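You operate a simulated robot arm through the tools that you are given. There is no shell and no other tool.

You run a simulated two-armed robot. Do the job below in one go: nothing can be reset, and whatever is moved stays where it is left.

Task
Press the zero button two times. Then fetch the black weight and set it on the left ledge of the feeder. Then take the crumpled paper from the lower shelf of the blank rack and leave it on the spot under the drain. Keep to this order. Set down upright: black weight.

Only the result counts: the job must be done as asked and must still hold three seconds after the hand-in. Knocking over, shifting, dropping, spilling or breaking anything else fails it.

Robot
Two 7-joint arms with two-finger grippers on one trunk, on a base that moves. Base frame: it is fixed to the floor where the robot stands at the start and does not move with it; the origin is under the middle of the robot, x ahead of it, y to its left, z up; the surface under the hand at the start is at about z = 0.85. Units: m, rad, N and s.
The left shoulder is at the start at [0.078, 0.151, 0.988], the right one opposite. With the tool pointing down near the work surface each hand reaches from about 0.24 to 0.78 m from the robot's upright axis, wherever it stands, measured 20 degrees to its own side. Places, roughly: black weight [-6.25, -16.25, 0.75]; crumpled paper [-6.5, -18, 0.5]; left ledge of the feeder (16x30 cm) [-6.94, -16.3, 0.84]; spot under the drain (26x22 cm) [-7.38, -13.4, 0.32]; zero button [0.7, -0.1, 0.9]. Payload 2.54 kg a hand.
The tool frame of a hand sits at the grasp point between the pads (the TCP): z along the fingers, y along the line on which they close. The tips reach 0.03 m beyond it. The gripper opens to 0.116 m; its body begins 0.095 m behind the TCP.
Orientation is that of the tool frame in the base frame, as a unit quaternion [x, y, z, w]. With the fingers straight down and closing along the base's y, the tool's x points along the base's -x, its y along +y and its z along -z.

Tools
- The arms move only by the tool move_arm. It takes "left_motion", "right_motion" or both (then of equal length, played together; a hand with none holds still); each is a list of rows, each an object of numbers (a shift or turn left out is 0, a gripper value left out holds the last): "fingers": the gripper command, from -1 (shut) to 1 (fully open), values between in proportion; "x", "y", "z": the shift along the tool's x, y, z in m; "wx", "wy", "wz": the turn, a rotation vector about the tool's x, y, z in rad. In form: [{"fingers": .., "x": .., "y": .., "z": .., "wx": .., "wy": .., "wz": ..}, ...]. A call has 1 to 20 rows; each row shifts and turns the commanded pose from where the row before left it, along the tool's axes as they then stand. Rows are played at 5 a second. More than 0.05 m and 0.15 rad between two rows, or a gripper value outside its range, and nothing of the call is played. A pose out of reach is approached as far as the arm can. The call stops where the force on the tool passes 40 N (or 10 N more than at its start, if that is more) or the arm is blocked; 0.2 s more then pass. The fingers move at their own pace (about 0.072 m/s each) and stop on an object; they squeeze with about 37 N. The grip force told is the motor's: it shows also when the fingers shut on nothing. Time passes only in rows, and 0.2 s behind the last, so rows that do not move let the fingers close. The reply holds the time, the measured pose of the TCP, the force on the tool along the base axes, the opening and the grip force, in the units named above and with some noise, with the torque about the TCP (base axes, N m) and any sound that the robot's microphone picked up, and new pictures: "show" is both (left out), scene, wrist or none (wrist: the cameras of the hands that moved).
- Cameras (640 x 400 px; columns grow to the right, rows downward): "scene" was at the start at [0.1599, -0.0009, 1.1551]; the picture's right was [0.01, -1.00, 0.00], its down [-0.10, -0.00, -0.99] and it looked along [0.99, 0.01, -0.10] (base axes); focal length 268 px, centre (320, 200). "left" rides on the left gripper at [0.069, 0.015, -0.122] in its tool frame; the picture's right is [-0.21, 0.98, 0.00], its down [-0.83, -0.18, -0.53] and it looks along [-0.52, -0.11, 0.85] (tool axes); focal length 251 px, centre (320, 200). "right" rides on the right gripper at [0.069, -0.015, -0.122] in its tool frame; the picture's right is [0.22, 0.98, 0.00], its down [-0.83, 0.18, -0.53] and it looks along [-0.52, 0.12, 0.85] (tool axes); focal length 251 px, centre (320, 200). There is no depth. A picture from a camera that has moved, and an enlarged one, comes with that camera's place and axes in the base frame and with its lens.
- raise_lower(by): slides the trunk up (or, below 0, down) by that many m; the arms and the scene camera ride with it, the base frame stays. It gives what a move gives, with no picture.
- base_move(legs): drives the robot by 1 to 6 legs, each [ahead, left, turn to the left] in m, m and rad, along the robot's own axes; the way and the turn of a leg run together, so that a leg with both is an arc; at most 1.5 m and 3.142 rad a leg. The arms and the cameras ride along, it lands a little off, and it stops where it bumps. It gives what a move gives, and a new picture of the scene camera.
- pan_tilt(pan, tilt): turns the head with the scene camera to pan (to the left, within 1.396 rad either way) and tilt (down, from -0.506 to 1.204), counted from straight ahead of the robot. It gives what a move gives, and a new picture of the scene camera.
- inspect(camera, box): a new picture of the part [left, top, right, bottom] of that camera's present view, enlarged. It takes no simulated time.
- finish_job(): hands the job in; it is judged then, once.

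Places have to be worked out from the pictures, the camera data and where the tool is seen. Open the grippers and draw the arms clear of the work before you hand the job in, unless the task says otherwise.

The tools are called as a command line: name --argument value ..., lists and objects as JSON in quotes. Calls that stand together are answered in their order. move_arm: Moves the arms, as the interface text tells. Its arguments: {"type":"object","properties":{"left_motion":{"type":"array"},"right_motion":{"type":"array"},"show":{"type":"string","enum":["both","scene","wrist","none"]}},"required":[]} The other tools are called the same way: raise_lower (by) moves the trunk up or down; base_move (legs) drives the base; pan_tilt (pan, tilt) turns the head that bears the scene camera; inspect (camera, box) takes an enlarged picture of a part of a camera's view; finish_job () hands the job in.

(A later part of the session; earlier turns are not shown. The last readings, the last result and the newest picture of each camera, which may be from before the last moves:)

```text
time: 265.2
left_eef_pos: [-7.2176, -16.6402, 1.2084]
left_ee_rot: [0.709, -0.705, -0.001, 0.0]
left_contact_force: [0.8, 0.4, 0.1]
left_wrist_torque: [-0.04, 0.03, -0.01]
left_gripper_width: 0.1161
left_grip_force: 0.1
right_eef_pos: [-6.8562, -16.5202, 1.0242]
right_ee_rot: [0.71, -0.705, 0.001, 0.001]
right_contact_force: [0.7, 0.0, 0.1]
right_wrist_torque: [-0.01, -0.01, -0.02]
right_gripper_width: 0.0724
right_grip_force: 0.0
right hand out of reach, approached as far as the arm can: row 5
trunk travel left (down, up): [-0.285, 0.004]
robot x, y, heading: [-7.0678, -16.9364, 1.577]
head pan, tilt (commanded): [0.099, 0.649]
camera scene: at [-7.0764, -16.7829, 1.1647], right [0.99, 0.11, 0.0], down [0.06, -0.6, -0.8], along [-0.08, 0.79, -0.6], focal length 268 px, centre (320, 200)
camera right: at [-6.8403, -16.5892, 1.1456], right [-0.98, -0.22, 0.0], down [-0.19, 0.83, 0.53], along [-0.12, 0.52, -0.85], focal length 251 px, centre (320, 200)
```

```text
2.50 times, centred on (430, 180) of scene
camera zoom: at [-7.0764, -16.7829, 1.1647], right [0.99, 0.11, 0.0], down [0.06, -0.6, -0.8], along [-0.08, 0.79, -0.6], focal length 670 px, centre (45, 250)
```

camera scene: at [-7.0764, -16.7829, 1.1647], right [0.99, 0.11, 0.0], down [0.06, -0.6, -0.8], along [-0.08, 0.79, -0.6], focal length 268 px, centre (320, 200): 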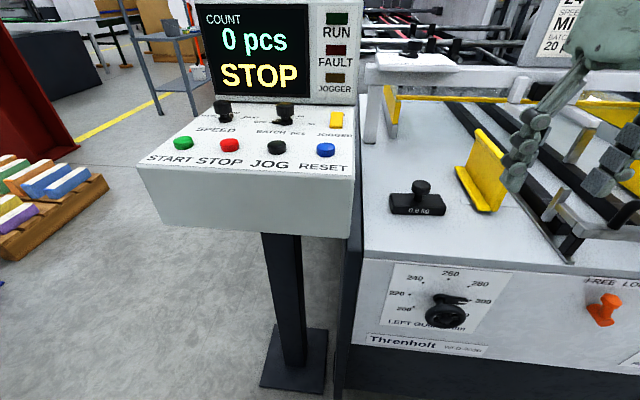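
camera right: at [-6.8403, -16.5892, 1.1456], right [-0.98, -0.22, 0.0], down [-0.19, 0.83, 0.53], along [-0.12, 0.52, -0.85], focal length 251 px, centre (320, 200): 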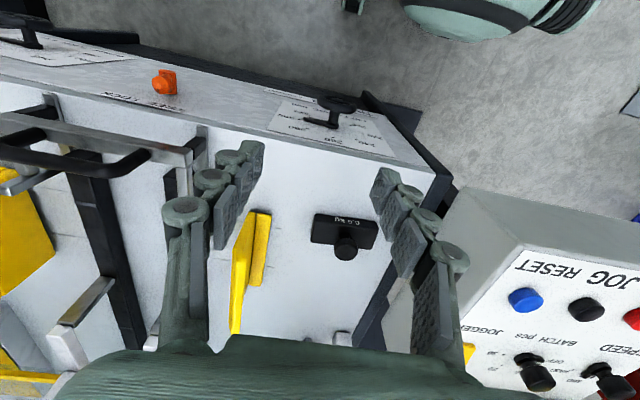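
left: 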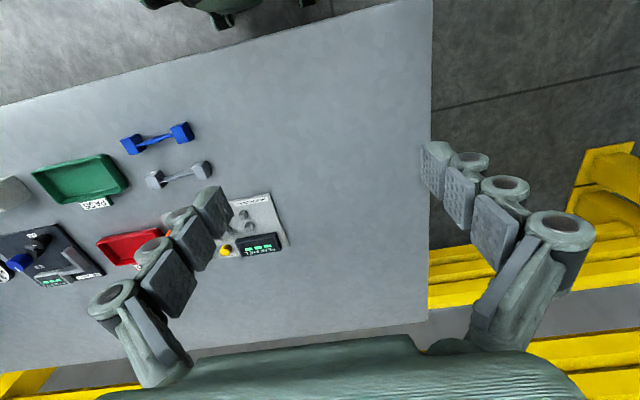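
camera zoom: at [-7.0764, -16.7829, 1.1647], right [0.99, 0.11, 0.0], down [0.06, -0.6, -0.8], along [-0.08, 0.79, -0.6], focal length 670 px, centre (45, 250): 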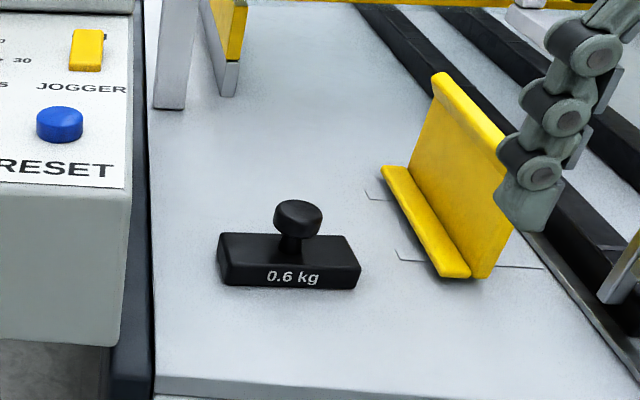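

The weight stands upright on the left ledge with nothing else touched. Next the paper: I draw the right hand in, back off from the feeder to the middle of the lane, move to x ≈ -6.45 and turn around to face the rack.

move_arm --right_motion '[{"x": 0.04, "z": -0.02, "y": -0.01}, {"x": 0.04, "z": -0.02}, {"x": 0.01, "z": -0.02}, {}]' --show "none"

base_move --legs '[[-0.23, 0, 0], [0, -0.6, 0]]'

base_move --legs '[[0, 0, -1.571], [0, 0, -1.571]]'

pan_tilt --pan 0 --tilt 0.75

```text
time: 266.2
left_eef_pos: [-7.2187, -16.6401, 1.2095]
left_ee_rot: [0.708, -0.706, 0.0, -0.001]
left_contact_force: [0.1, -0.3, 0.9]
left_wrist_torque: [0.0, -0.03, 0.01]
left_gripper_width: 0.1159
left_grip_force: 0.1
right_eef_pos: [-6.8446, -16.6109, 1.0859]
right_ee_rot: [0.709, -0.705, -0.001, 0.0]
right_contact_force: [-0.1, 0.4, 0.4]
right_wrist_torque: [-0.03, 0.0, 0.01]
right_gripper_width: 0.0727
right_grip_force: 0.0
trunk travel left (down, up): [-0.285, 0.004]
robot x, y, heading: [-7.0665, -16.935, 1.579]
head pan, tilt (commanded): [0.099, 0.649]
```

```text
time: 273.8
left_eef_pos: [-6.6149, -16.8685, 1.21]
left_ee_rot: [0.709, -0.705, 0.0, -0.001]
left_contact_force: [0.8, -1.1, 0.4]
left_wrist_torque: [-0.03, 0.03, -0.01]
left_gripper_width: 0.1161
left_grip_force: 0.0
right_eef_pos: [-6.2404, -16.8372, 1.0864]
right_ee_rot: [0.709, -0.706, 0.0, 0.0]
right_contact_force: [0.4, -0.4, 0.6]
right_wrist_torque: [0.0, 0.03, -0.02]
right_gripper_width: 0.0725
right_grip_force: 0.2
trunk travel left (down, up): [-0.285, 0.004]
robot x, y, heading: [-6.4592, -17.1634, 1.577]
head pan, tilt (commanded): [0.099, 0.649]
camera scene: at [-6.4722, -17.0109, 1.1648], right [0.99, 0.11, 0.0], down [0.06, -0.6, -0.8], along [-0.08, 0.79, -0.6], focal length 268 px, centre (320, 200)
```

scene: 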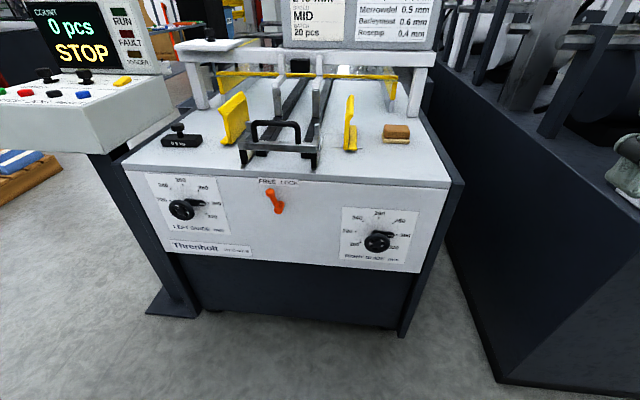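

```text
time: 282.1
left_eef_pos: [-6.3106, -17.4583, 1.2096]
left_ee_rot: [0.705, 0.709, -0.001, 0.0]
left_contact_force: [0.1, -0.3, -0.4]
left_wrist_torque: [0.0, 0.02, 0.01]
left_gripper_width: 0.1163
left_grip_force: 0.1
right_eef_pos: [-6.6849, -17.4887, 1.0848]
right_ee_rot: [0.704, 0.71, 0.001, 0.0]
right_contact_force: [0.0, 0.6, 0.0]
right_wrist_torque: [-0.01, -0.02, 0.02]
right_gripper_width: 0.0725
right_grip_force: 0.1
trunk travel left (down, up): [-0.285, 0.004]
robot x, y, heading: [-6.4622, -17.1668, -1.561]
head pan, tilt (commanded): [0.099, 0.649]
camera scene: at [-6.4529, -17.3195, 1.1648], right [-0.99, -0.11, 0.0], down [-0.06, 0.6, -0.8], along [0.09, -0.79, -0.6], focal length 268 px, centre (320, 200)
```

scene: 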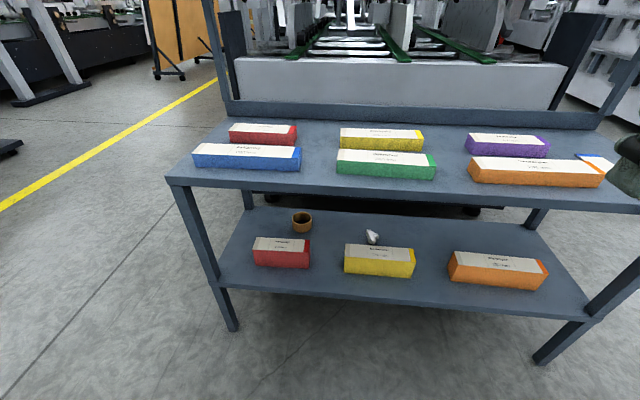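

```text
time: 282.7
left_eef_pos: [-6.3094, -17.4586, 1.2092]
left_ee_rot: [0.705, 0.709, -0.001, 0.001]
left_contact_force: [0.2, 0.0, -1.1]
left_wrist_torque: [-0.01, -0.03, 0.0]
left_gripper_width: 0.1158
left_grip_force: 0.0
right_eef_pos: [-6.6839, -17.4886, 1.0849]
right_ee_rot: [0.705, 0.709, 0.001, 0.0]
right_contact_force: [1.0, 0.4, 0.3]
right_wrist_torque: [0.0, 0.02, 0.05]
right_gripper_width: 0.0723
right_grip_force: 0.0
trunk travel left (down, up): [-0.285, 0.004]
robot x, y, heading: [-6.4626, -17.1666, -1.563]
head pan, tilt (commanded): [0.0, 0.75]
camera scene: at [-6.4614, -17.3161, 1.1562], right [-1.0, -0.01, 0.0], down [-0.01, 0.68, -0.73], along [0.01, -0.73, -0.68], focal length 268 px, centre (320, 200)
```

scene: 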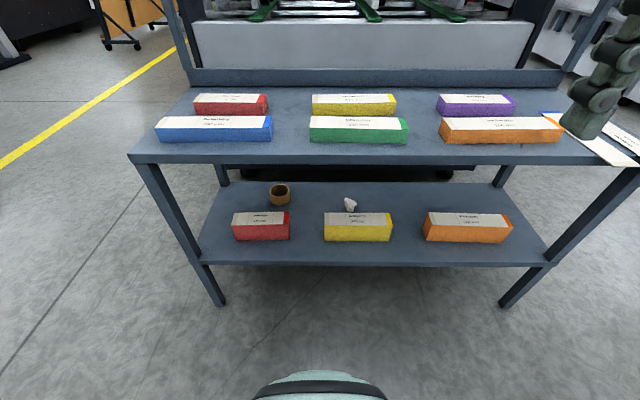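

The rack is in front of me: the paper lies behind the yellow box on the lower shelf. Triangulating with the earlier side view gives paper ≈ [-6.575, -18.12, 0.38], shelf top z ≈ 0.36. I enlarge the area to measure the box and the gaps.

inspect --camera "scene" --box '[230, 150, 470, 300]'

inspect --camera "scene" --box '[310, 180, 410, 245]'

```text
2.67 times, centred on (350, 225) of scene
camera zoom: at [-6.4614, -17.3161, 1.1562], right [-1.0, -0.01, 0.0], down [-0.01, 0.68, -0.73], along [0.01, -0.73, -0.68], focal length 715 px, centre (240, 133)
```

zoom: 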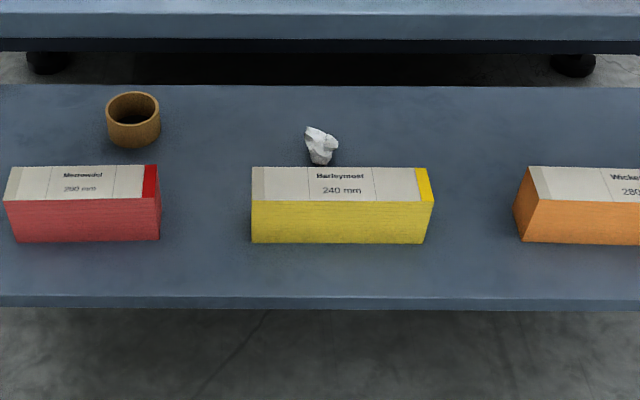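

```text
6.15 times, centred on (360, 212) of scene
camera zoom: at [-6.4614, -17.3161, 1.1562], right [-1.0, -0.01, 0.0], down [-0.01, 0.68, -0.73], along [0.01, -0.73, -0.68], focal length 1649 px, centre (74, 123)
```

zoom: 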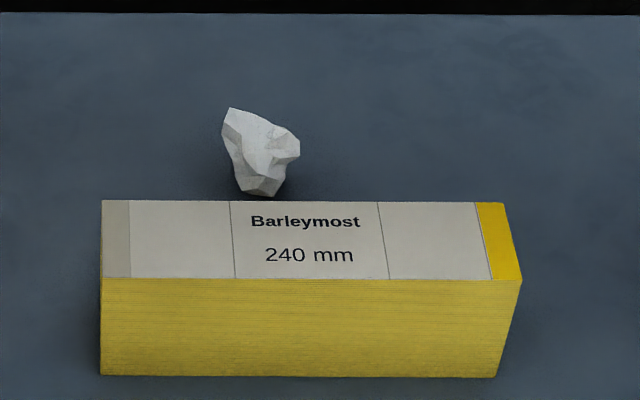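

Measured: the yellow stack spans y -18.007 to -17.94 and reaches z ≈ 0.448; the paper (about 5 cm) lies behind it at [-6.577, -18.113, 0.387]; the middle shelf's underside is at z ≈ 0.75. I'll reach over the stack with a tilted gripper, so first I shift the base 6 cm left and lower the trunk.

base_move --legs '[[0, 0.06, -0.008]]'

raise_lower --by -0.28

pan_tilt --pan -0.1 --tilt 0.5

```text
time: 284.0
left_eef_pos: [-6.2524, -17.4601, 1.2092]
left_ee_rot: [0.708, 0.706, -0.001, 0.0]
left_contact_force: [0.5, -0.3, -0.7]
left_wrist_torque: [-0.01, 0.04, 0.0]
left_gripper_width: 0.116
left_grip_force: 0.1
right_eef_pos: [-6.6272, -17.4873, 1.0853]
right_ee_rot: [0.707, 0.707, 0.001, 0.0]
right_contact_force: [0.9, 0.1, 0.5]
right_wrist_torque: [0.0, 0.06, 0.04]
right_gripper_width: 0.0726
right_grip_force: 0.1
trunk travel left (down, up): [-0.285, 0.004]
robot x, y, heading: [-6.4032, -17.1613, -1.571]
head pan, tilt (commanded): [0.0, 0.75]
camera scene: at [-6.4024, -17.3159, 1.1562], right [-1.0, 0.0, 0.0], down [0.0, 0.68, -0.73], along [0.0, -0.73, -0.68], focal length 268 px, centre (320, 200)
```

scene: 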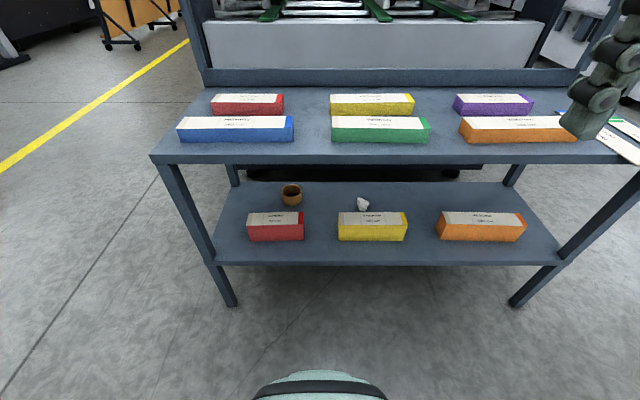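

```text
time: 286.8
left_eef_pos: [-6.2518, -17.4602, 0.9286]
left_ee_rot: [0.708, 0.706, -0.001, 0.001]
left_contact_force: [-1.4, 0.9, -0.2]
left_wrist_torque: [0.0, -0.01, 0.01]
left_gripper_width: 0.1159
left_grip_force: 0.2
right_eef_pos: [-6.6272, -17.4869, 0.8061]
right_ee_rot: [0.708, 0.707, 0.001, 0.0]
right_contact_force: [1.0, 0.1, 0.2]
right_wrist_torque: [-0.02, -0.05, 0.07]
right_gripper_width: 0.0725
right_grip_force: 0.1
trunk travel left (down, up): [-0.005, 0.284]
robot x, y, heading: [-6.3989, -17.1614, -1.573]
head pan, tilt (commanded): [0.0, 0.75]
```

```text
time: 287.6
left_eef_pos: [-6.2518, -17.459, 0.9292]
left_ee_rot: [0.708, 0.706, 0.0, 0.0]
left_contact_force: [0.5, 0.0, 0.3]
left_wrist_torque: [0.0, 0.0, -0.02]
left_gripper_width: 0.1158
left_grip_force: 0.2
right_eef_pos: [-6.6278, -17.4861, 0.8051]
right_ee_rot: [0.708, 0.706, 0.0, 0.0]
right_contact_force: [0.2, 0.3, 1.2]
right_wrist_torque: [0.01, -0.02, 0.0]
right_gripper_width: 0.0725
right_grip_force: 0.0
trunk travel left (down, up): [-0.005, 0.284]
robot x, y, heading: [-6.4032, -17.1642, -1.573]
head pan, tilt (commanded): [-0.099, 0.499]
camera scene: at [-6.4119, -17.3235, 0.8981], right [-0.99, 0.1, 0.0], down [0.05, 0.48, -0.88], along [-0.09, -0.87, -0.48], focal length 268 px, centre (320, 200)
```

scene: 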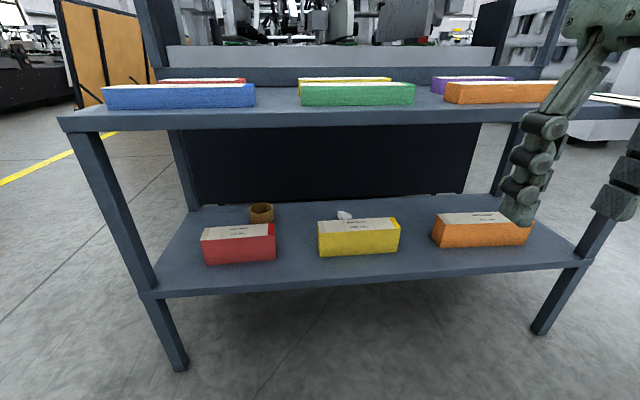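

From the low viewpoint the paper's top shows at about [-6.574, -18.10], which agrees. I bring the right hand down and forward, still in front of the rack, to about [-6.577, -17.66, 0.62], opening the gripper to 9 cm.

move_arm --right_motion '[{"fingers": 0.55, "z": 0.04, "x": -0.015, "y": 0.01}, {"z": 0.04, "x": -0.02, "y": 0.01}, {"z": 0.035, "x": -0.03, "y": 0.01}, {"z": 0.035, "x": -0.03, "y": 0.01}, {"z": 0.035, "x": -0.03, "y": 0.01}, {"x": -0.045}, {}]'

```text
time: 289.2
left_eef_pos: [-6.2518, -17.46, 0.9293]
left_ee_rot: [0.709, 0.706, -0.001, 0.001]
left_contact_force: [-0.5, -0.4, -0.6]
left_wrist_torque: [0.04, 0.0, 0.0]
left_gripper_width: 0.1157
left_grip_force: 0.1
right_eef_pos: [-6.5777, -17.6578, 0.6203]
right_ee_rot: [0.708, 0.707, 0.001, 0.002]
right_contact_force: [0.3, -1.2, 0.9]
right_wrist_torque: [0.01, 0.0, 0.01]
right_gripper_width: 0.0899
right_grip_force: 0.0
trunk travel left (down, up): [-0.005, 0.284]
robot x, y, heading: [-6.3991, -17.1619, -1.574]
head pan, tilt (commanded): [-0.099, 0.499]
camera scene: at [-6.4119, -17.3236, 0.8981], right [-0.99, 0.1, 0.0], down [0.05, 0.48, -0.88], along [-0.09, -0.87, -0.48], focal length 268 px, centre (320, 200)
camera right: at [-6.5919, -17.5897, 0.7409], right [0.98, 0.21, 0.0], down [0.18, -0.83, 0.53], along [0.12, -0.52, -0.85], focal length 251 px, centre (320, 200)
```

scene: 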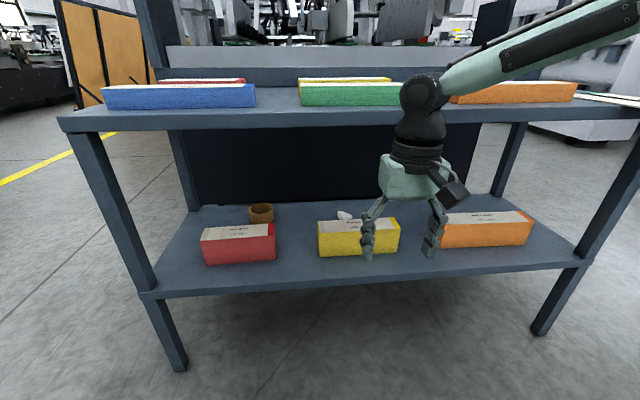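
right: 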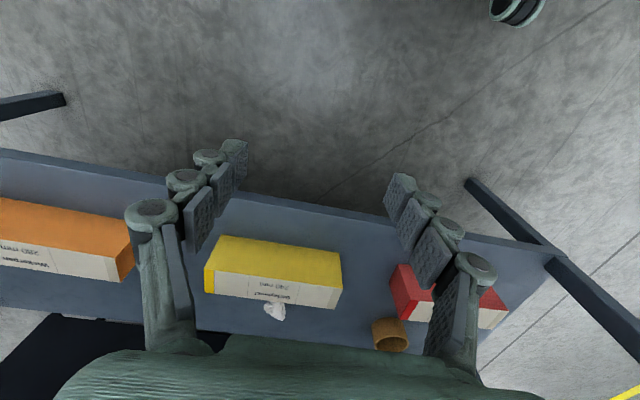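

The wrist view puts the paper at [-6.58, -18.117], in line with the hand. I now tilt the fingers forward by 0.6 rad in place and look.

move_arm --right_motion '[{"wy": -0.15}, {"wy": -0.15}, {"wy": -0.15}, {"wy": -0.15}, {}]'

```text
time: 290.4
left_eef_pos: [-6.2513, -17.4596, 0.9291]
left_ee_rot: [0.708, 0.706, -0.001, 0.0]
left_contact_force: [-0.2, 0.0, 0.2]
left_wrist_torque: [-0.01, 0.01, 0.03]
left_gripper_width: 0.1161
left_grip_force: 0.0
right_eef_pos: [-6.5754, -17.6563, 0.6202]
right_ee_rot: [0.676, 0.675, -0.208, 0.209]
right_contact_force: [-0.4, -0.2, 0.6]
right_wrist_torque: [-0.02, -0.04, -0.02]
right_gripper_width: 0.09
right_grip_force: 0.1
trunk travel left (down, up): [-0.005, 0.284]
robot x, y, heading: [-6.4014, -17.1617, -1.575]
head pan, tilt (commanded): [-0.099, 0.499]
camera scene: at [-6.4119, -17.3235, 0.8982], right [-0.99, 0.1, 0.0], down [0.05, 0.48, -0.88], along [-0.09, -0.87, -0.48], focal length 268 px, centre (320, 200)
camera right: at [-6.5921, -17.5318, 0.681], right [0.98, 0.18, -0.12], down [0.18, -0.38, 0.91], along [0.11, -0.91, -0.4], focal length 251 px, centre (320, 200)
```

scene: 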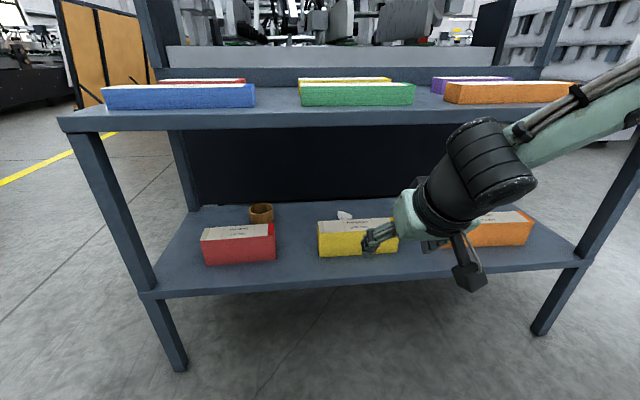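
right: 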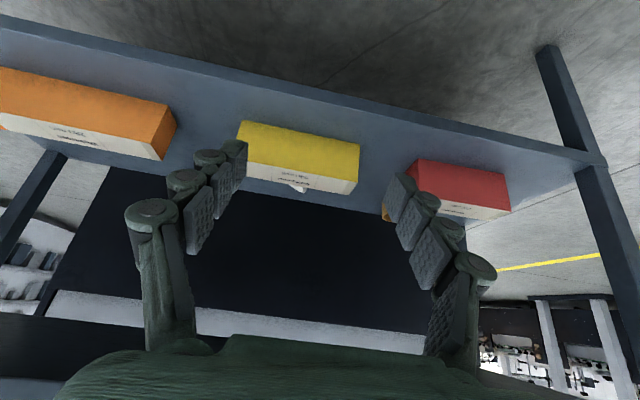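

The tilt went well, with the TCP in place. I tilt a further 0.45 rad, to about 60 degrees from vertical.

move_arm --right_motion '[{"wy": -0.15, "x": -0.01}, {"wy": -0.15, "x": -0.01}, {"wy": -0.15, "x": -0.01}, {}]'

```text
time: 291.4
left_eef_pos: [-6.2525, -17.4601, 0.9292]
left_ee_rot: [0.709, 0.706, 0.0, 0.0]
left_contact_force: [0.2, 0.4, 0.5]
left_wrist_torque: [0.01, 0.02, -0.03]
left_gripper_width: 0.1157
left_grip_force: 0.1
right_eef_pos: [-6.5746, -17.6939, 0.641]
right_ee_rot: [0.613, 0.61, -0.355, 0.355]
right_contact_force: [-0.5, 0.6, 0.6]
right_wrist_torque: [0.02, 0.01, 0.05]
right_gripper_width: 0.0896
right_grip_force: 0.1
right hand out of reach, approached as far as the arm can: row 3
trunk travel left (down, up): [-0.005, 0.284]
robot x, y, heading: [-6.4065, -17.1631, -1.574]
head pan, tilt (commanded): [-0.099, 0.499]
camera scene: at [-6.4119, -17.3235, 0.8982], right [-0.99, 0.1, 0.0], down [0.05, 0.48, -0.88], along [-0.09, -0.87, -0.48], focal length 268 px, centre (320, 200)
camera right: at [-6.5898, -17.5537, 0.6401], right [0.98, 0.1, -0.18], down [0.18, 0.05, 0.98], along [0.11, -0.99, 0.03], focal length 251 px, centre (320, 200)
```

scene: 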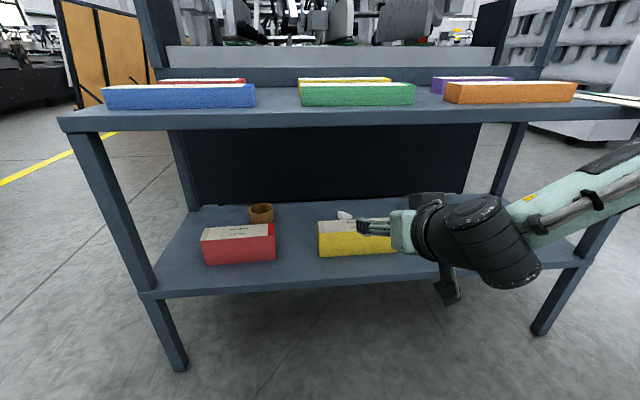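
right: 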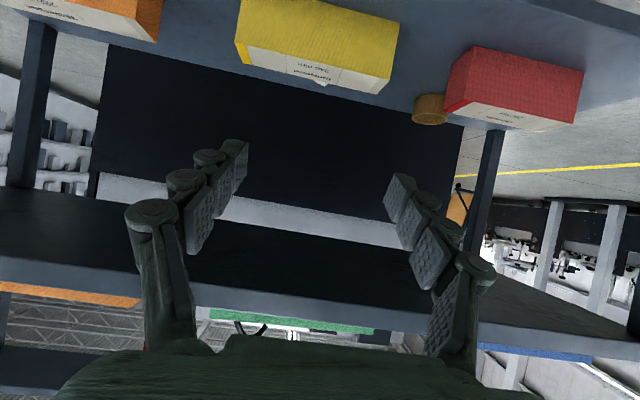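

The hand is now tilted 60 degrees at [-6.575, -17.694, 0.641]. I lower it straight by 14 cm to z ≈ 0.50, still in front of the rack.

move_arm --right_motion '[{"x": 0.0304, "z": 0.01735}, {"x": 0.0304, "z": 0.01735}, {"x": 0.0304, "z": 0.01735}, {"x": 0.0304, "z": 0.01735}, {}]'

```text
time: 292.6
left_eef_pos: [-6.252, -17.4594, 0.9293]
left_ee_rot: [0.708, 0.706, -0.001, 0.001]
left_contact_force: [0.1, -0.3, 0.4]
left_wrist_torque: [0.02, 0.02, 0.03]
left_gripper_width: 0.1162
left_grip_force: 0.0
right_eef_pos: [-6.5747, -17.6935, 0.5022]
right_ee_rot: [0.612, 0.612, -0.353, 0.355]
right_contact_force: [0.1, -0.6, -0.7]
right_wrist_torque: [-0.01, 0.03, -0.03]
right_gripper_width: 0.0901
right_grip_force: 0.1
trunk travel left (down, up): [-0.005, 0.284]
robot x, y, heading: [-6.4043, -17.1638, -1.576]
head pan, tilt (commanded): [-0.099, 0.499]
camera scene: at [-6.4119, -17.3235, 0.8982], right [-0.99, 0.1, 0.0], down [0.05, 0.48, -0.88], along [-0.09, -0.87, -0.48], focal length 268 px, centre (320, 200)
camera right: at [-6.5905, -17.5543, 0.5012], right [0.98, 0.11, -0.18], down [0.18, 0.05, 0.98], along [0.11, -0.99, 0.03], focal length 251 px, centre (320, 200)
```

scene: 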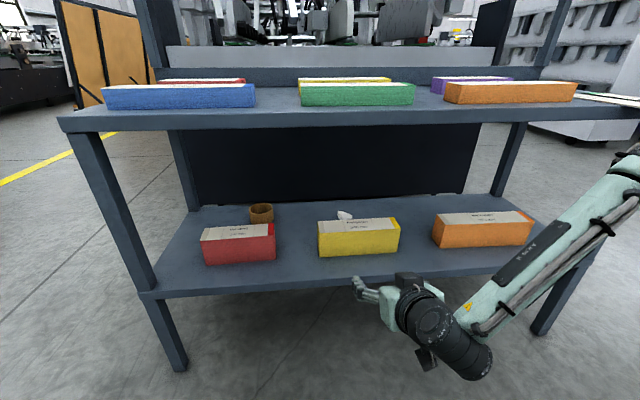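
right: 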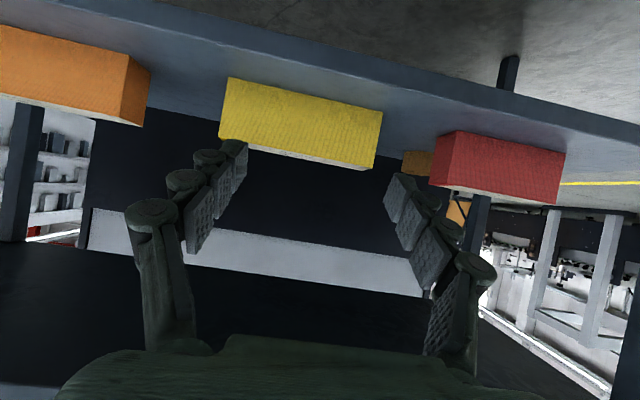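

The hand is ready in front of the rack, but with the wrist camera on the underside it would scrape the yellow stack at the angle I need. I try turning the tool half a turn about its own axis here in free space, so that the camera comes on top.

move_arm --right_motion '[{"wz": 0.15}, {"wz": 0.15}, {"wz": 0.15}, {"wz": 0.15}, {"wz": 0.15}, {"wz": 0.15}, {"wz": 0.15}, {"wz": 0.15}, {"wz": 0.15}, {"wz": 0.15}, {}]'

```text
time: 295.0
left_eef_pos: [-6.2526, -17.46, 0.9288]
left_ee_rot: [0.708, 0.706, 0.0, 0.001]
left_contact_force: [0.2, 0.5, 0.8]
left_wrist_torque: [0.0, 0.01, 0.01]
left_gripper_width: 0.1159
left_grip_force: 0.0
right_eef_pos: [-6.6645, -17.6981, 0.6095]
right_ee_rot: [0.866, 0.032, -0.016, 0.499]
right_contact_force: [1.0, -0.1, 0.0]
right_wrist_torque: [0.0, 0.03, -0.05]
right_gripper_width: 0.0897
right_grip_force: 0.1
right hand out of reach, approached as far as the arm can: row 5, 6, 7, 8, 9, 10
trunk travel left (down, up): [-0.005, 0.284]
robot x, y, heading: [-6.402, -17.1633, -1.569]
head pan, tilt (commanded): [-0.099, 0.499]
camera scene: at [-6.4119, -17.3235, 0.8982], right [-0.99, 0.1, 0.0], down [0.05, 0.48, -0.88], along [-0.09, -0.87, -0.48], focal length 268 px, centre (320, 200)
camera right: at [-6.5979, -17.5828, 0.6529], right [0.28, -0.48, 0.83], down [-0.81, 0.34, 0.47], along [-0.51, -0.81, -0.29], focal length 251 px, centre (320, 200)
```

scene: 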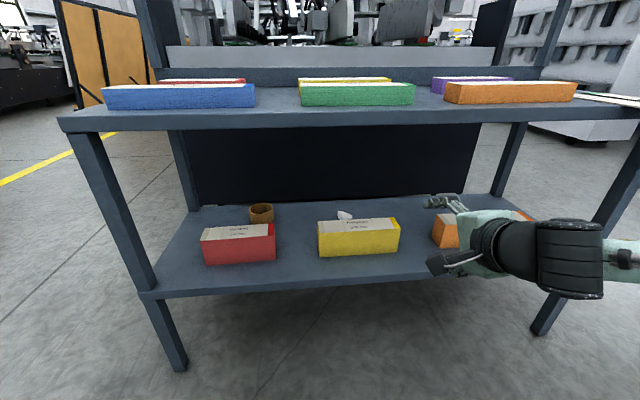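
right: 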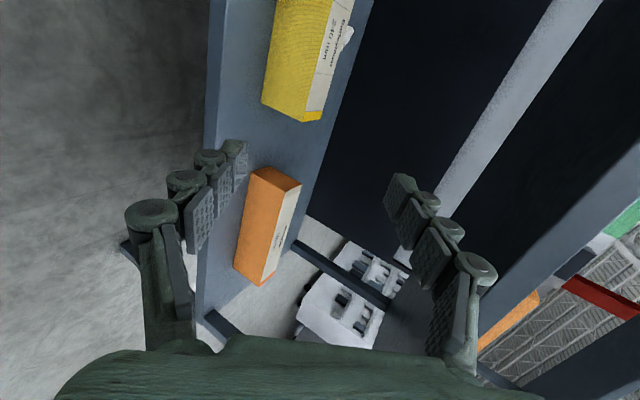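

That direction runs into a joint limit: the turn was made but the hand drifted. I turn back and try the other direction.

move_arm --right_motion '[{"wz": -0.15}, {"wz": -0.15}, {"wz": -0.15}, {"wz": -0.15}, {"wz": -0.15}, {"wz": -0.15}, {"wz": -0.15}, {"wz": -0.15}, {"wz": -0.15}, {"wz": -0.15}, {}]'

```text
time: 297.4
left_eef_pos: [-6.2519, -17.4597, 0.9306]
left_ee_rot: [0.708, 0.706, -0.001, 0.001]
left_contact_force: [0.3, 0.5, -0.4]
left_wrist_torque: [0.0, 0.01, 0.01]
left_gripper_width: 0.1159
left_grip_force: 0.1
right_eef_pos: [-6.6652, -17.6972, 0.6105]
right_ee_rot: [0.613, 0.612, -0.354, 0.353]
right_contact_force: [-1.0, 1.0, 0.3]
right_wrist_torque: [-0.01, -0.02, 0.01]
right_gripper_width: 0.0899
right_grip_force: 0.0
trunk travel left (down, up): [-0.005, 0.284]
robot x, y, heading: [-6.4001, -17.165, -1.572]
head pan, tilt (commanded): [-0.099, 0.499]
camera scene: at [-6.4119, -17.3235, 0.8982], right [-0.99, 0.1, 0.0], down [0.05, 0.48, -0.88], along [-0.09, -0.87, -0.48], focal length 268 px, centre (320, 200)
camera right: at [-6.6802, -17.5587, 0.6099], right [0.98, 0.11, -0.19], down [0.18, 0.05, 0.98], along [0.11, -0.99, 0.03], focal length 251 px, centre (320, 200)
```

scene: 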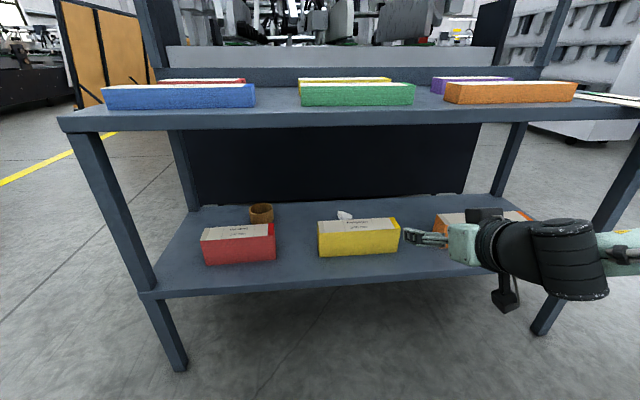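
right: 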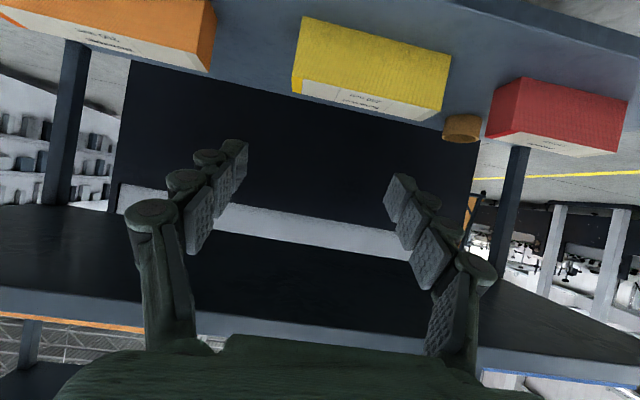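

Now the other direction, 1.5 rad first.

move_arm --right_motion '[{"wz": -0.15}, {"wz": -0.15}, {"wz": -0.15}, {"wz": -0.15}, {"wz": -0.15}, {"wz": -0.15}, {"wz": -0.15}, {"wz": -0.15}, {"wz": -0.15}, {"wz": -0.15}, {}]'

```text
time: 299.8
left_eef_pos: [-6.2528, -17.4589, 0.9295]
left_ee_rot: [0.708, 0.706, -0.001, 0.001]
left_contact_force: [0.2, 1.2, 0.1]
left_wrist_torque: [0.02, -0.02, 0.05]
left_gripper_width: 0.116
left_grip_force: 0.1
right_eef_pos: [-6.6651, -17.6971, 0.6088]
right_ee_rot: [0.032, 0.865, -0.5, 0.018]
right_contact_force: [0.9, -0.5, -0.9]
right_wrist_torque: [-0.01, 0.02, -0.02]
right_gripper_width: 0.0893
right_grip_force: 0.0
trunk travel left (down, up): [-0.005, 0.284]
robot x, y, heading: [-6.4012, -17.1661, -1.57]
head pan, tilt (commanded): [-0.099, 0.499]
camera scene: at [-6.4119, -17.3235, 0.8982], right [-0.99, 0.1, 0.0], down [0.05, 0.48, -0.88], along [-0.09, -0.87, -0.48], focal length 268 px, centre (320, 200)
camera right: at [-6.7356, -17.5981, 0.6782], right [-0.14, 0.49, -0.86], down [0.84, 0.52, 0.16], along [0.53, -0.69, -0.49], focal length 251 px, centre (320, 200)
```

scene: 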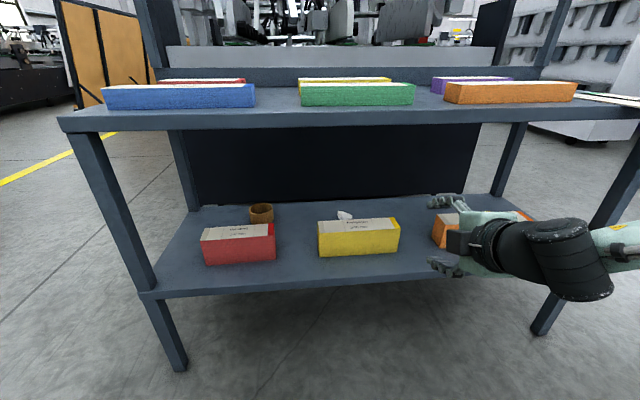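
right: 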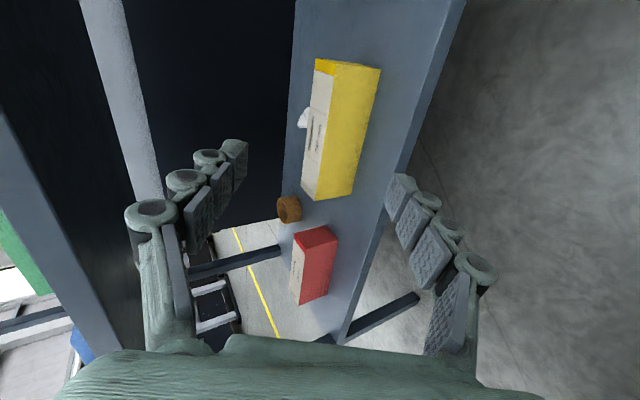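

This direction works with the TCP steady. I continue another 1.64 rad to complete the half turn.

move_arm --right_motion '[{"wz": -0.149}, {"wz": -0.149}, {"wz": -0.149}, {"wz": -0.149}, {"wz": -0.149}, {"wz": -0.149}, {"wz": -0.149}, {"wz": -0.149}, {"wz": -0.149}, {"wz": -0.149}, {"wz": -0.149}, {}]'

```text
time: 302.4
left_eef_pos: [-6.2518, -17.4601, 0.9293]
left_ee_rot: [0.708, 0.706, -0.001, 0.001]
left_contact_force: [-0.1, 0.6, 0.3]
left_wrist_torque: [0.02, 0.0, -0.02]
left_gripper_width: 0.1161
left_grip_force: 0.0
right_eef_pos: [-6.6661, -17.6983, 0.6098]
right_ee_rot: [-0.611, 0.613, -0.355, -0.354]
right_contact_force: [0.9, 0.3, -0.4]
right_wrist_torque: [-0.01, 0.0, 0.0]
right_gripper_width: 0.0897
right_grip_force: 0.0
trunk travel left (down, up): [-0.005, 0.284]
robot x, y, heading: [-6.4036, -17.1645, -1.572]
head pan, tilt (commanded): [-0.099, 0.499]
camera scene: at [-6.4119, -17.3235, 0.8982], right [-0.99, 0.1, 0.0], down [0.05, 0.48, -0.88], along [-0.09, -0.87, -0.48], focal length 268 px, centre (320, 200)
camera right: at [-6.6506, -17.6277, 0.7294], right [-0.98, -0.11, 0.18], down [-0.18, 0.87, -0.45], along [-0.11, -0.47, -0.87], focal length 251 px, centre (320, 200)
```

scene: 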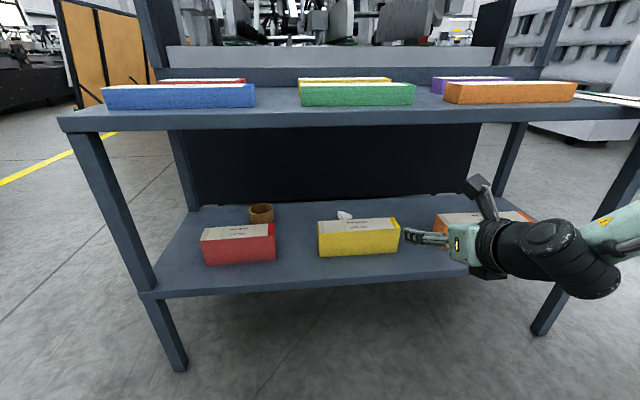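
right: 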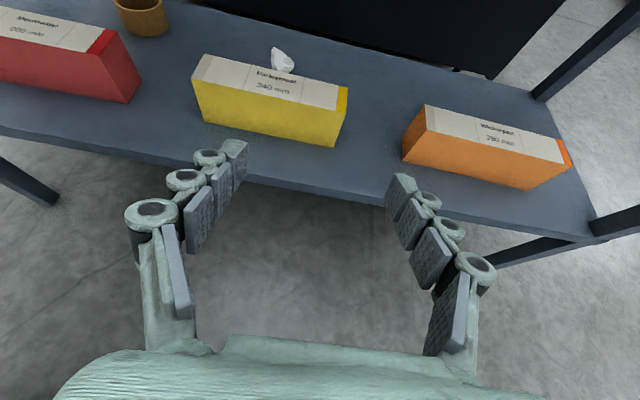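

The half turn is done: the camera is now on top and the wrist view shows the paper at [-6.58, -18.118] behind the yellow stack. I bring the hand in line with the paper (x ≈ -6.579) and down to z ≈ 0.505, still in front of the rack.

move_arm --right_motion '[{"x": -0.0228, "y": -0.0218, "z": 0.0131}, {"x": -0.0228, "y": -0.0218, "z": 0.0131}, {"x": -0.0228, "y": -0.0218, "z": 0.0131}, {"x": -0.0228, "y": -0.0218, "z": 0.0131}, {}]'

```text
time: 303.6
left_eef_pos: [-6.252, -17.4603, 0.9291]
left_ee_rot: [0.709, 0.706, 0.0, 0.0]
left_contact_force: [0.0, 0.2, -0.2]
left_wrist_torque: [-0.01, 0.01, 0.02]
left_gripper_width: 0.116
left_grip_force: 0.0
right_eef_pos: [-6.577, -17.6984, 0.5046]
right_ee_rot: [-0.61, 0.614, -0.355, -0.354]
right_contact_force: [-1.1, -0.2, 0.3]
right_wrist_torque: [-0.02, -0.02, -0.01]
right_gripper_width: 0.0899
right_grip_force: 0.0
trunk travel left (down, up): [-0.005, 0.284]
robot x, y, heading: [-6.4032, -17.1634, -1.574]
head pan, tilt (commanded): [-0.099, 0.499]
camera scene: at [-6.4119, -17.3236, 0.8982], right [-0.99, 0.1, 0.0], down [0.05, 0.48, -0.88], along [-0.09, -0.87, -0.48], focal length 268 px, centre (320, 200)
camera right: at [-6.5623, -17.6277, 0.6244], right [-0.98, -0.1, 0.18], down [-0.18, 0.87, -0.45], along [-0.11, -0.47, -0.87], focal length 251 px, centre (320, 200)
```

scene: 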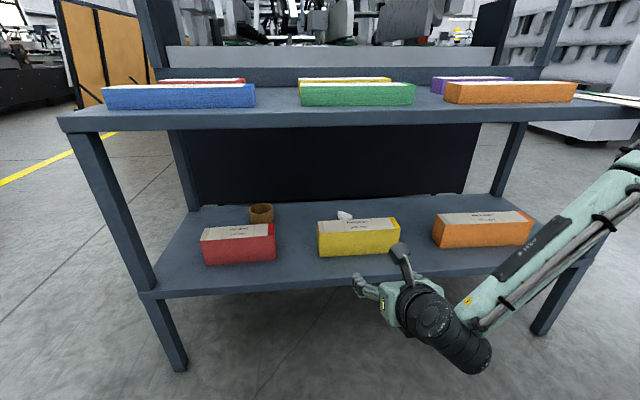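
right: 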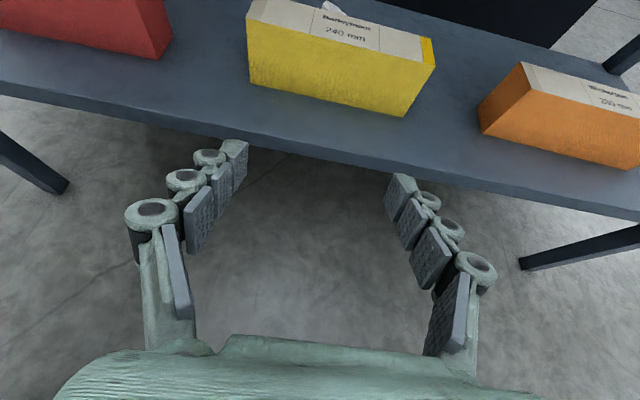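

Everything is as expected (stack top z ≈ 0.44-0.45). I extend the arm forward by 16 cm at this height, up to the shelf's front edge, and check how the forearm lies.

move_arm --right_motion '[{"x": 0.0199, "z": 0.0347}, {"x": 0.0199, "z": 0.0347}, {"x": 0.0199, "z": 0.0347}, {"x": 0.0199, "z": 0.0347}, {}]'

```text
time: 304.8
left_eef_pos: [-6.2518, -17.4588, 0.9278]
left_ee_rot: [0.708, 0.706, -0.001, 0.0]
left_contact_force: [0.6, 0.1, -0.4]
left_wrist_torque: [-0.02, -0.01, -0.03]
left_gripper_width: 0.1159
left_grip_force: 0.0
right_eef_pos: [-6.5901, -17.8531, 0.5194]
right_ee_rot: [-0.611, 0.613, -0.355, -0.353]
right_contact_force: [0.3, -0.1, -0.6]
right_wrist_torque: [0.0, -0.01, -0.02]
right_gripper_width: 0.0902
right_grip_force: 0.1
right hand out of reach, approached as far as the arm can: row 3, 4
trunk travel left (down, up): [-0.005, 0.284]
robot x, y, heading: [-6.4035, -17.1641, -1.57]
head pan, tilt (commanded): [-0.099, 0.499]
camera scene: at [-6.4119, -17.3235, 0.8982], right [-0.99, 0.1, 0.0], down [0.05, 0.48, -0.88], along [-0.09, -0.87, -0.48], focal length 268 px, centre (320, 200)
camera right: at [-6.5758, -17.7818, 0.6392], right [-0.98, -0.11, 0.18], down [-0.18, 0.87, -0.45], along [-0.11, -0.47, -0.87], focal length 251 px, centre (320, 200)
```

scene: 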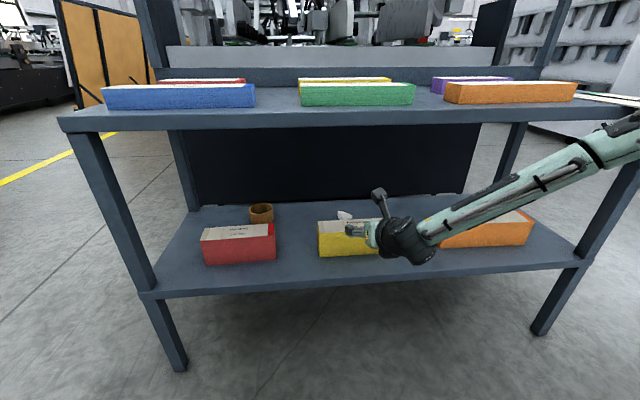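
right: 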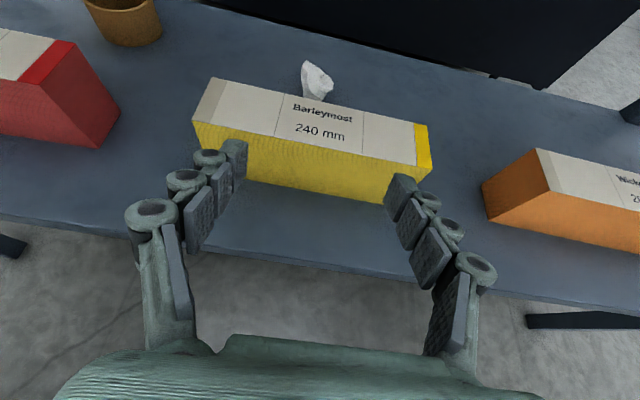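

Reach with a strongly tilted hand is limited and the elbow would come against the middle shelf. Before choosing another approach (tool nearly upright, entering beside the yellow stack), I draw the arm back and look down to measure how far the base can go under the rack.

move_arm --right_motion '[{"x": -0.0199, "z": -0.0347}, {"x": -0.0199, "z": -0.0347}, {"x": -0.0199, "z": -0.0347}, {"x": -0.0199, "z": -0.0347}, {}]' --show "none"

pan_tilt --pan 0 --tilt 1.2

pan_tilt --pan 0 --tilt 0.8

```text
time: 306.0
left_eef_pos: [-6.2518, -17.4598, 0.9305]
left_ee_rot: [0.708, 0.706, -0.001, 0.001]
left_contact_force: [0.7, 0.2, 0.4]
left_wrist_torque: [0.0, 0.02, 0.01]
left_gripper_width: 0.1158
left_grip_force: 0.0
right_eef_pos: [-6.592, -17.6923, 0.5199]
right_ee_rot: [-0.61, 0.614, -0.355, -0.353]
right_contact_force: [-0.1, -0.1, 0.0]
right_wrist_torque: [0.04, 0.02, -0.04]
right_gripper_width: 0.0898
right_grip_force: 0.1
trunk travel left (down, up): [-0.005, 0.284]
robot x, y, heading: [-6.4033, -17.1636, -1.569]
head pan, tilt (commanded): [-0.099, 0.499]
```

```text
time: 307.1
left_eef_pos: [-6.252, -17.4602, 0.9289]
left_ee_rot: [0.708, 0.706, -0.001, 0.0]
left_contact_force: [-0.5, -0.5, 0.0]
left_wrist_torque: [0.01, 0.03, 0.02]
left_gripper_width: 0.1157
left_grip_force: 0.0
right_eef_pos: [-6.5911, -17.6918, 0.5183]
right_ee_rot: [-0.611, 0.613, -0.356, -0.353]
right_contact_force: [0.7, -1.0, -0.8]
right_wrist_torque: [0.01, -0.01, -0.01]
right_gripper_width: 0.09
right_grip_force: 0.1
trunk travel left (down, up): [-0.005, 0.284]
robot x, y, heading: [-6.4016, -17.1598, -1.57]
head pan, tilt (commanded): [0.0, 1.201]
camera scene: at [-6.4028, -17.289, 0.8445], right [-1.0, 0.0, 0.0], down [0.0, 0.93, -0.36], along [0.0, -0.36, -0.93], focal length 268 px, centre (320, 200)
```

scene: 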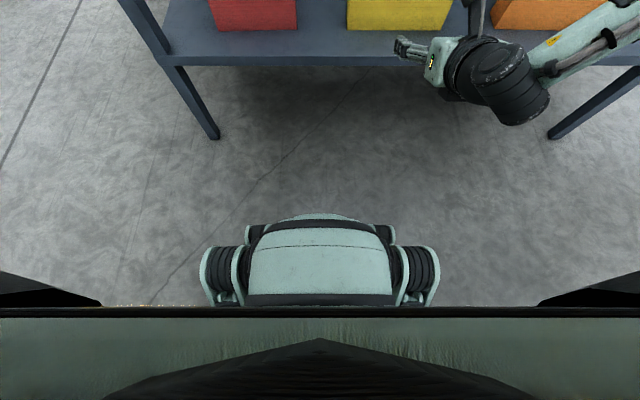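

```text
time: 307.9
left_eef_pos: [-6.2517, -17.4591, 0.9293]
left_ee_rot: [0.708, 0.706, 0.0, 0.0]
left_contact_force: [-0.6, 0.6, -0.3]
left_wrist_torque: [0.01, -0.03, 0.0]
left_gripper_width: 0.1163
left_grip_force: 0.0
right_eef_pos: [-6.592, -17.6913, 0.5183]
right_ee_rot: [-0.61, 0.614, -0.355, -0.354]
right_contact_force: [0.1, -0.9, 0.4]
right_wrist_torque: [0.04, 0.01, 0.0]
right_gripper_width: 0.0898
right_grip_force: 0.2
trunk travel left (down, up): [-0.005, 0.284]
robot x, y, heading: [-6.4002, -17.1666, -1.569]
head pan, tilt (commanded): [0.0, 0.799]
camera scene: at [-6.4028, -17.3136, 0.8721], right [-1.0, 0.0, 0.0], down [0.0, 0.72, -0.7], along [0.0, -0.7, -0.72], focal length 268 px, centre (320, 200)
```

scene: 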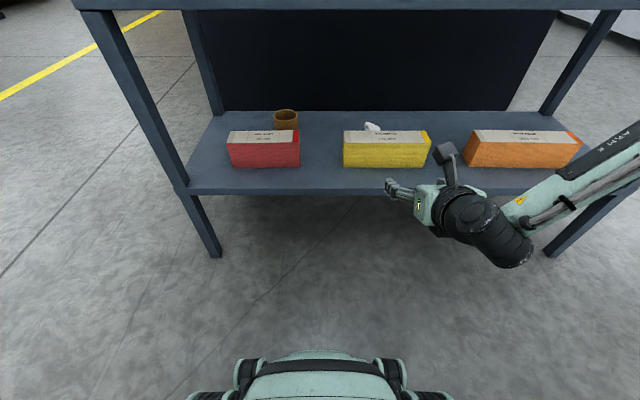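

The round part in front turns out to ride with the trunk, so it is not the base. The left wrist camera looks down in front of the robot; I use it to see where the base itself ends.

inspect --camera "left" --box '[0, 0, 640, 400]'

inspect --camera "left" --box '[0, 0, 320, 200]'

```text
1.00 times, centred on (320, 200) of left (not enlarged: the box is as wide or as high as the picture)
camera zoom: at [-6.2368, -17.3899, 1.0507], right [0.98, -0.22, 0.0], down [-0.18, -0.82, 0.54], along [-0.12, -0.52, -0.84], focal length 251 px, centre (320, 200)
```

zoom: 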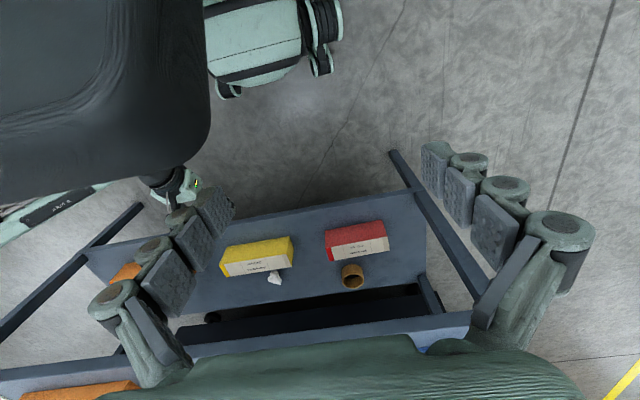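

```text
2.00 times, centred on (160, 100) of left
camera zoom: at [-6.2368, -17.3899, 1.0507], right [0.98, -0.22, 0.0], down [-0.18, -0.82, 0.54], along [-0.12, -0.52, -0.84], focal length 503 px, centre (640, 400)
```

zoom: 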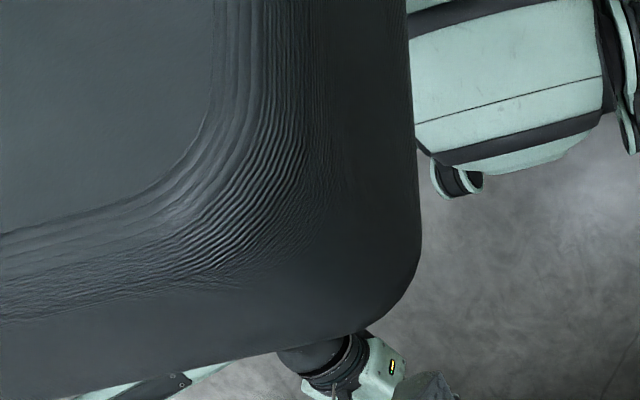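

From both views the base's front wheels are only about 0.29 m ahead of its centre, so the robot can stand much closer. New plan: tool nearly upright, fingers closing front-to-back, driven in through the gap left of the yellow stack and then slid sideways over the paper. First I stand the tool up here in front of the rack, and raise the left hand a bit.

move_arm --right_motion '[{"wy": -0.145}, {"wy": -0.145}, {"wy": -0.145}, {"wy": -0.145}, {"wy": -0.145}, {"wy": -0.145}, {}]' --left_motion '[{"z": -0.03}, {"z": -0.03}, {"z": -0.03}, {"z": -0.03, "x": 0.01}, {"x": 0.015}, {}, {}]'

```text
time: 309.5
left_eef_pos: [-6.2764, -17.4515, 0.9947]
left_ee_rot: [0.709, 0.706, -0.002, 0.0]
left_contact_force: [0.2, -0.9, 0.0]
left_wrist_torque: [0.03, 0.01, 0.0]
left_gripper_width: 0.1161
left_grip_force: 0.0
left hand out of reach, approached as far as the arm can: row 2, 3, 4, 5
right_eef_pos: [-6.59, -17.6917, 0.5193]
right_ee_rot: [-0.703, 0.705, -0.064, -0.061]
right_contact_force: [0.9, 0.2, 0.2]
right_wrist_torque: [-0.03, -0.01, 0.01]
right_gripper_width: 0.0901
right_grip_force: 0.2
trunk travel left (down, up): [-0.005, 0.284]
robot x, y, heading: [-6.4056, -17.1622, -1.573]
head pan, tilt (commanded): [0.0, 0.799]
camera scene: at [-6.4028, -17.3137, 0.8722], right [-1.0, 0.0, 0.0], down [0.0, 0.72, -0.7], along [0.0, -0.7, -0.72], focal length 268 px, centre (320, 200)
camera right: at [-6.5754, -17.7388, 0.6505], right [-0.98, -0.21, 0.03], down [-0.18, 0.91, 0.38], along [-0.11, 0.36, -0.93], focal length 251 px, centre (320, 200)
camera left: at [-6.2612, -17.3814, 1.1163], right [0.98, -0.22, 0.0], down [-0.18, -0.82, 0.54], along [-0.12, -0.52, -0.84], focal length 251 px, centre (320, 200)
```

scene: 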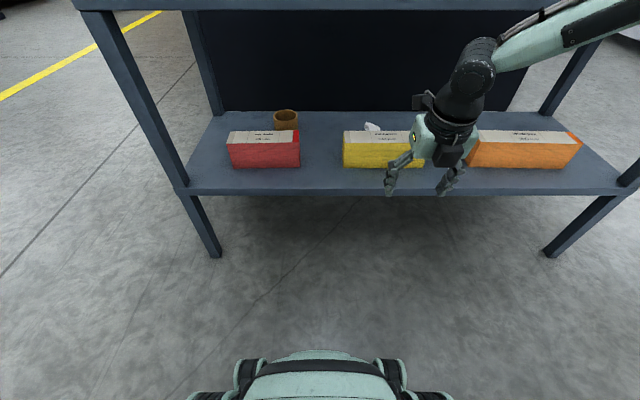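
right: 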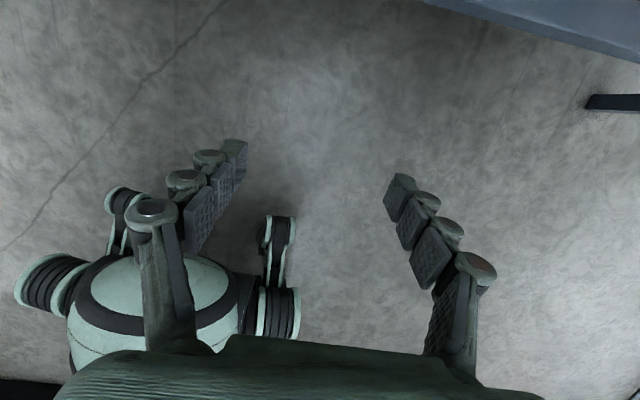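
left: 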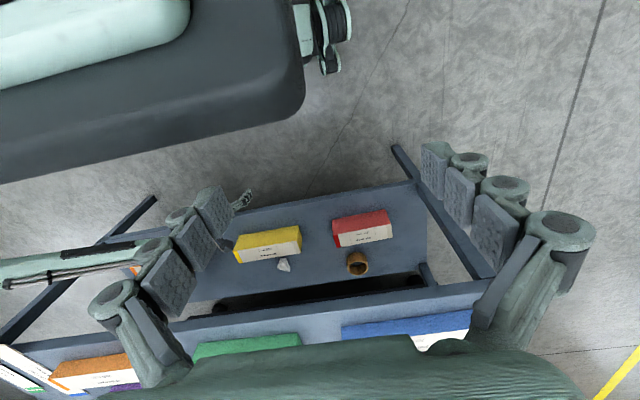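

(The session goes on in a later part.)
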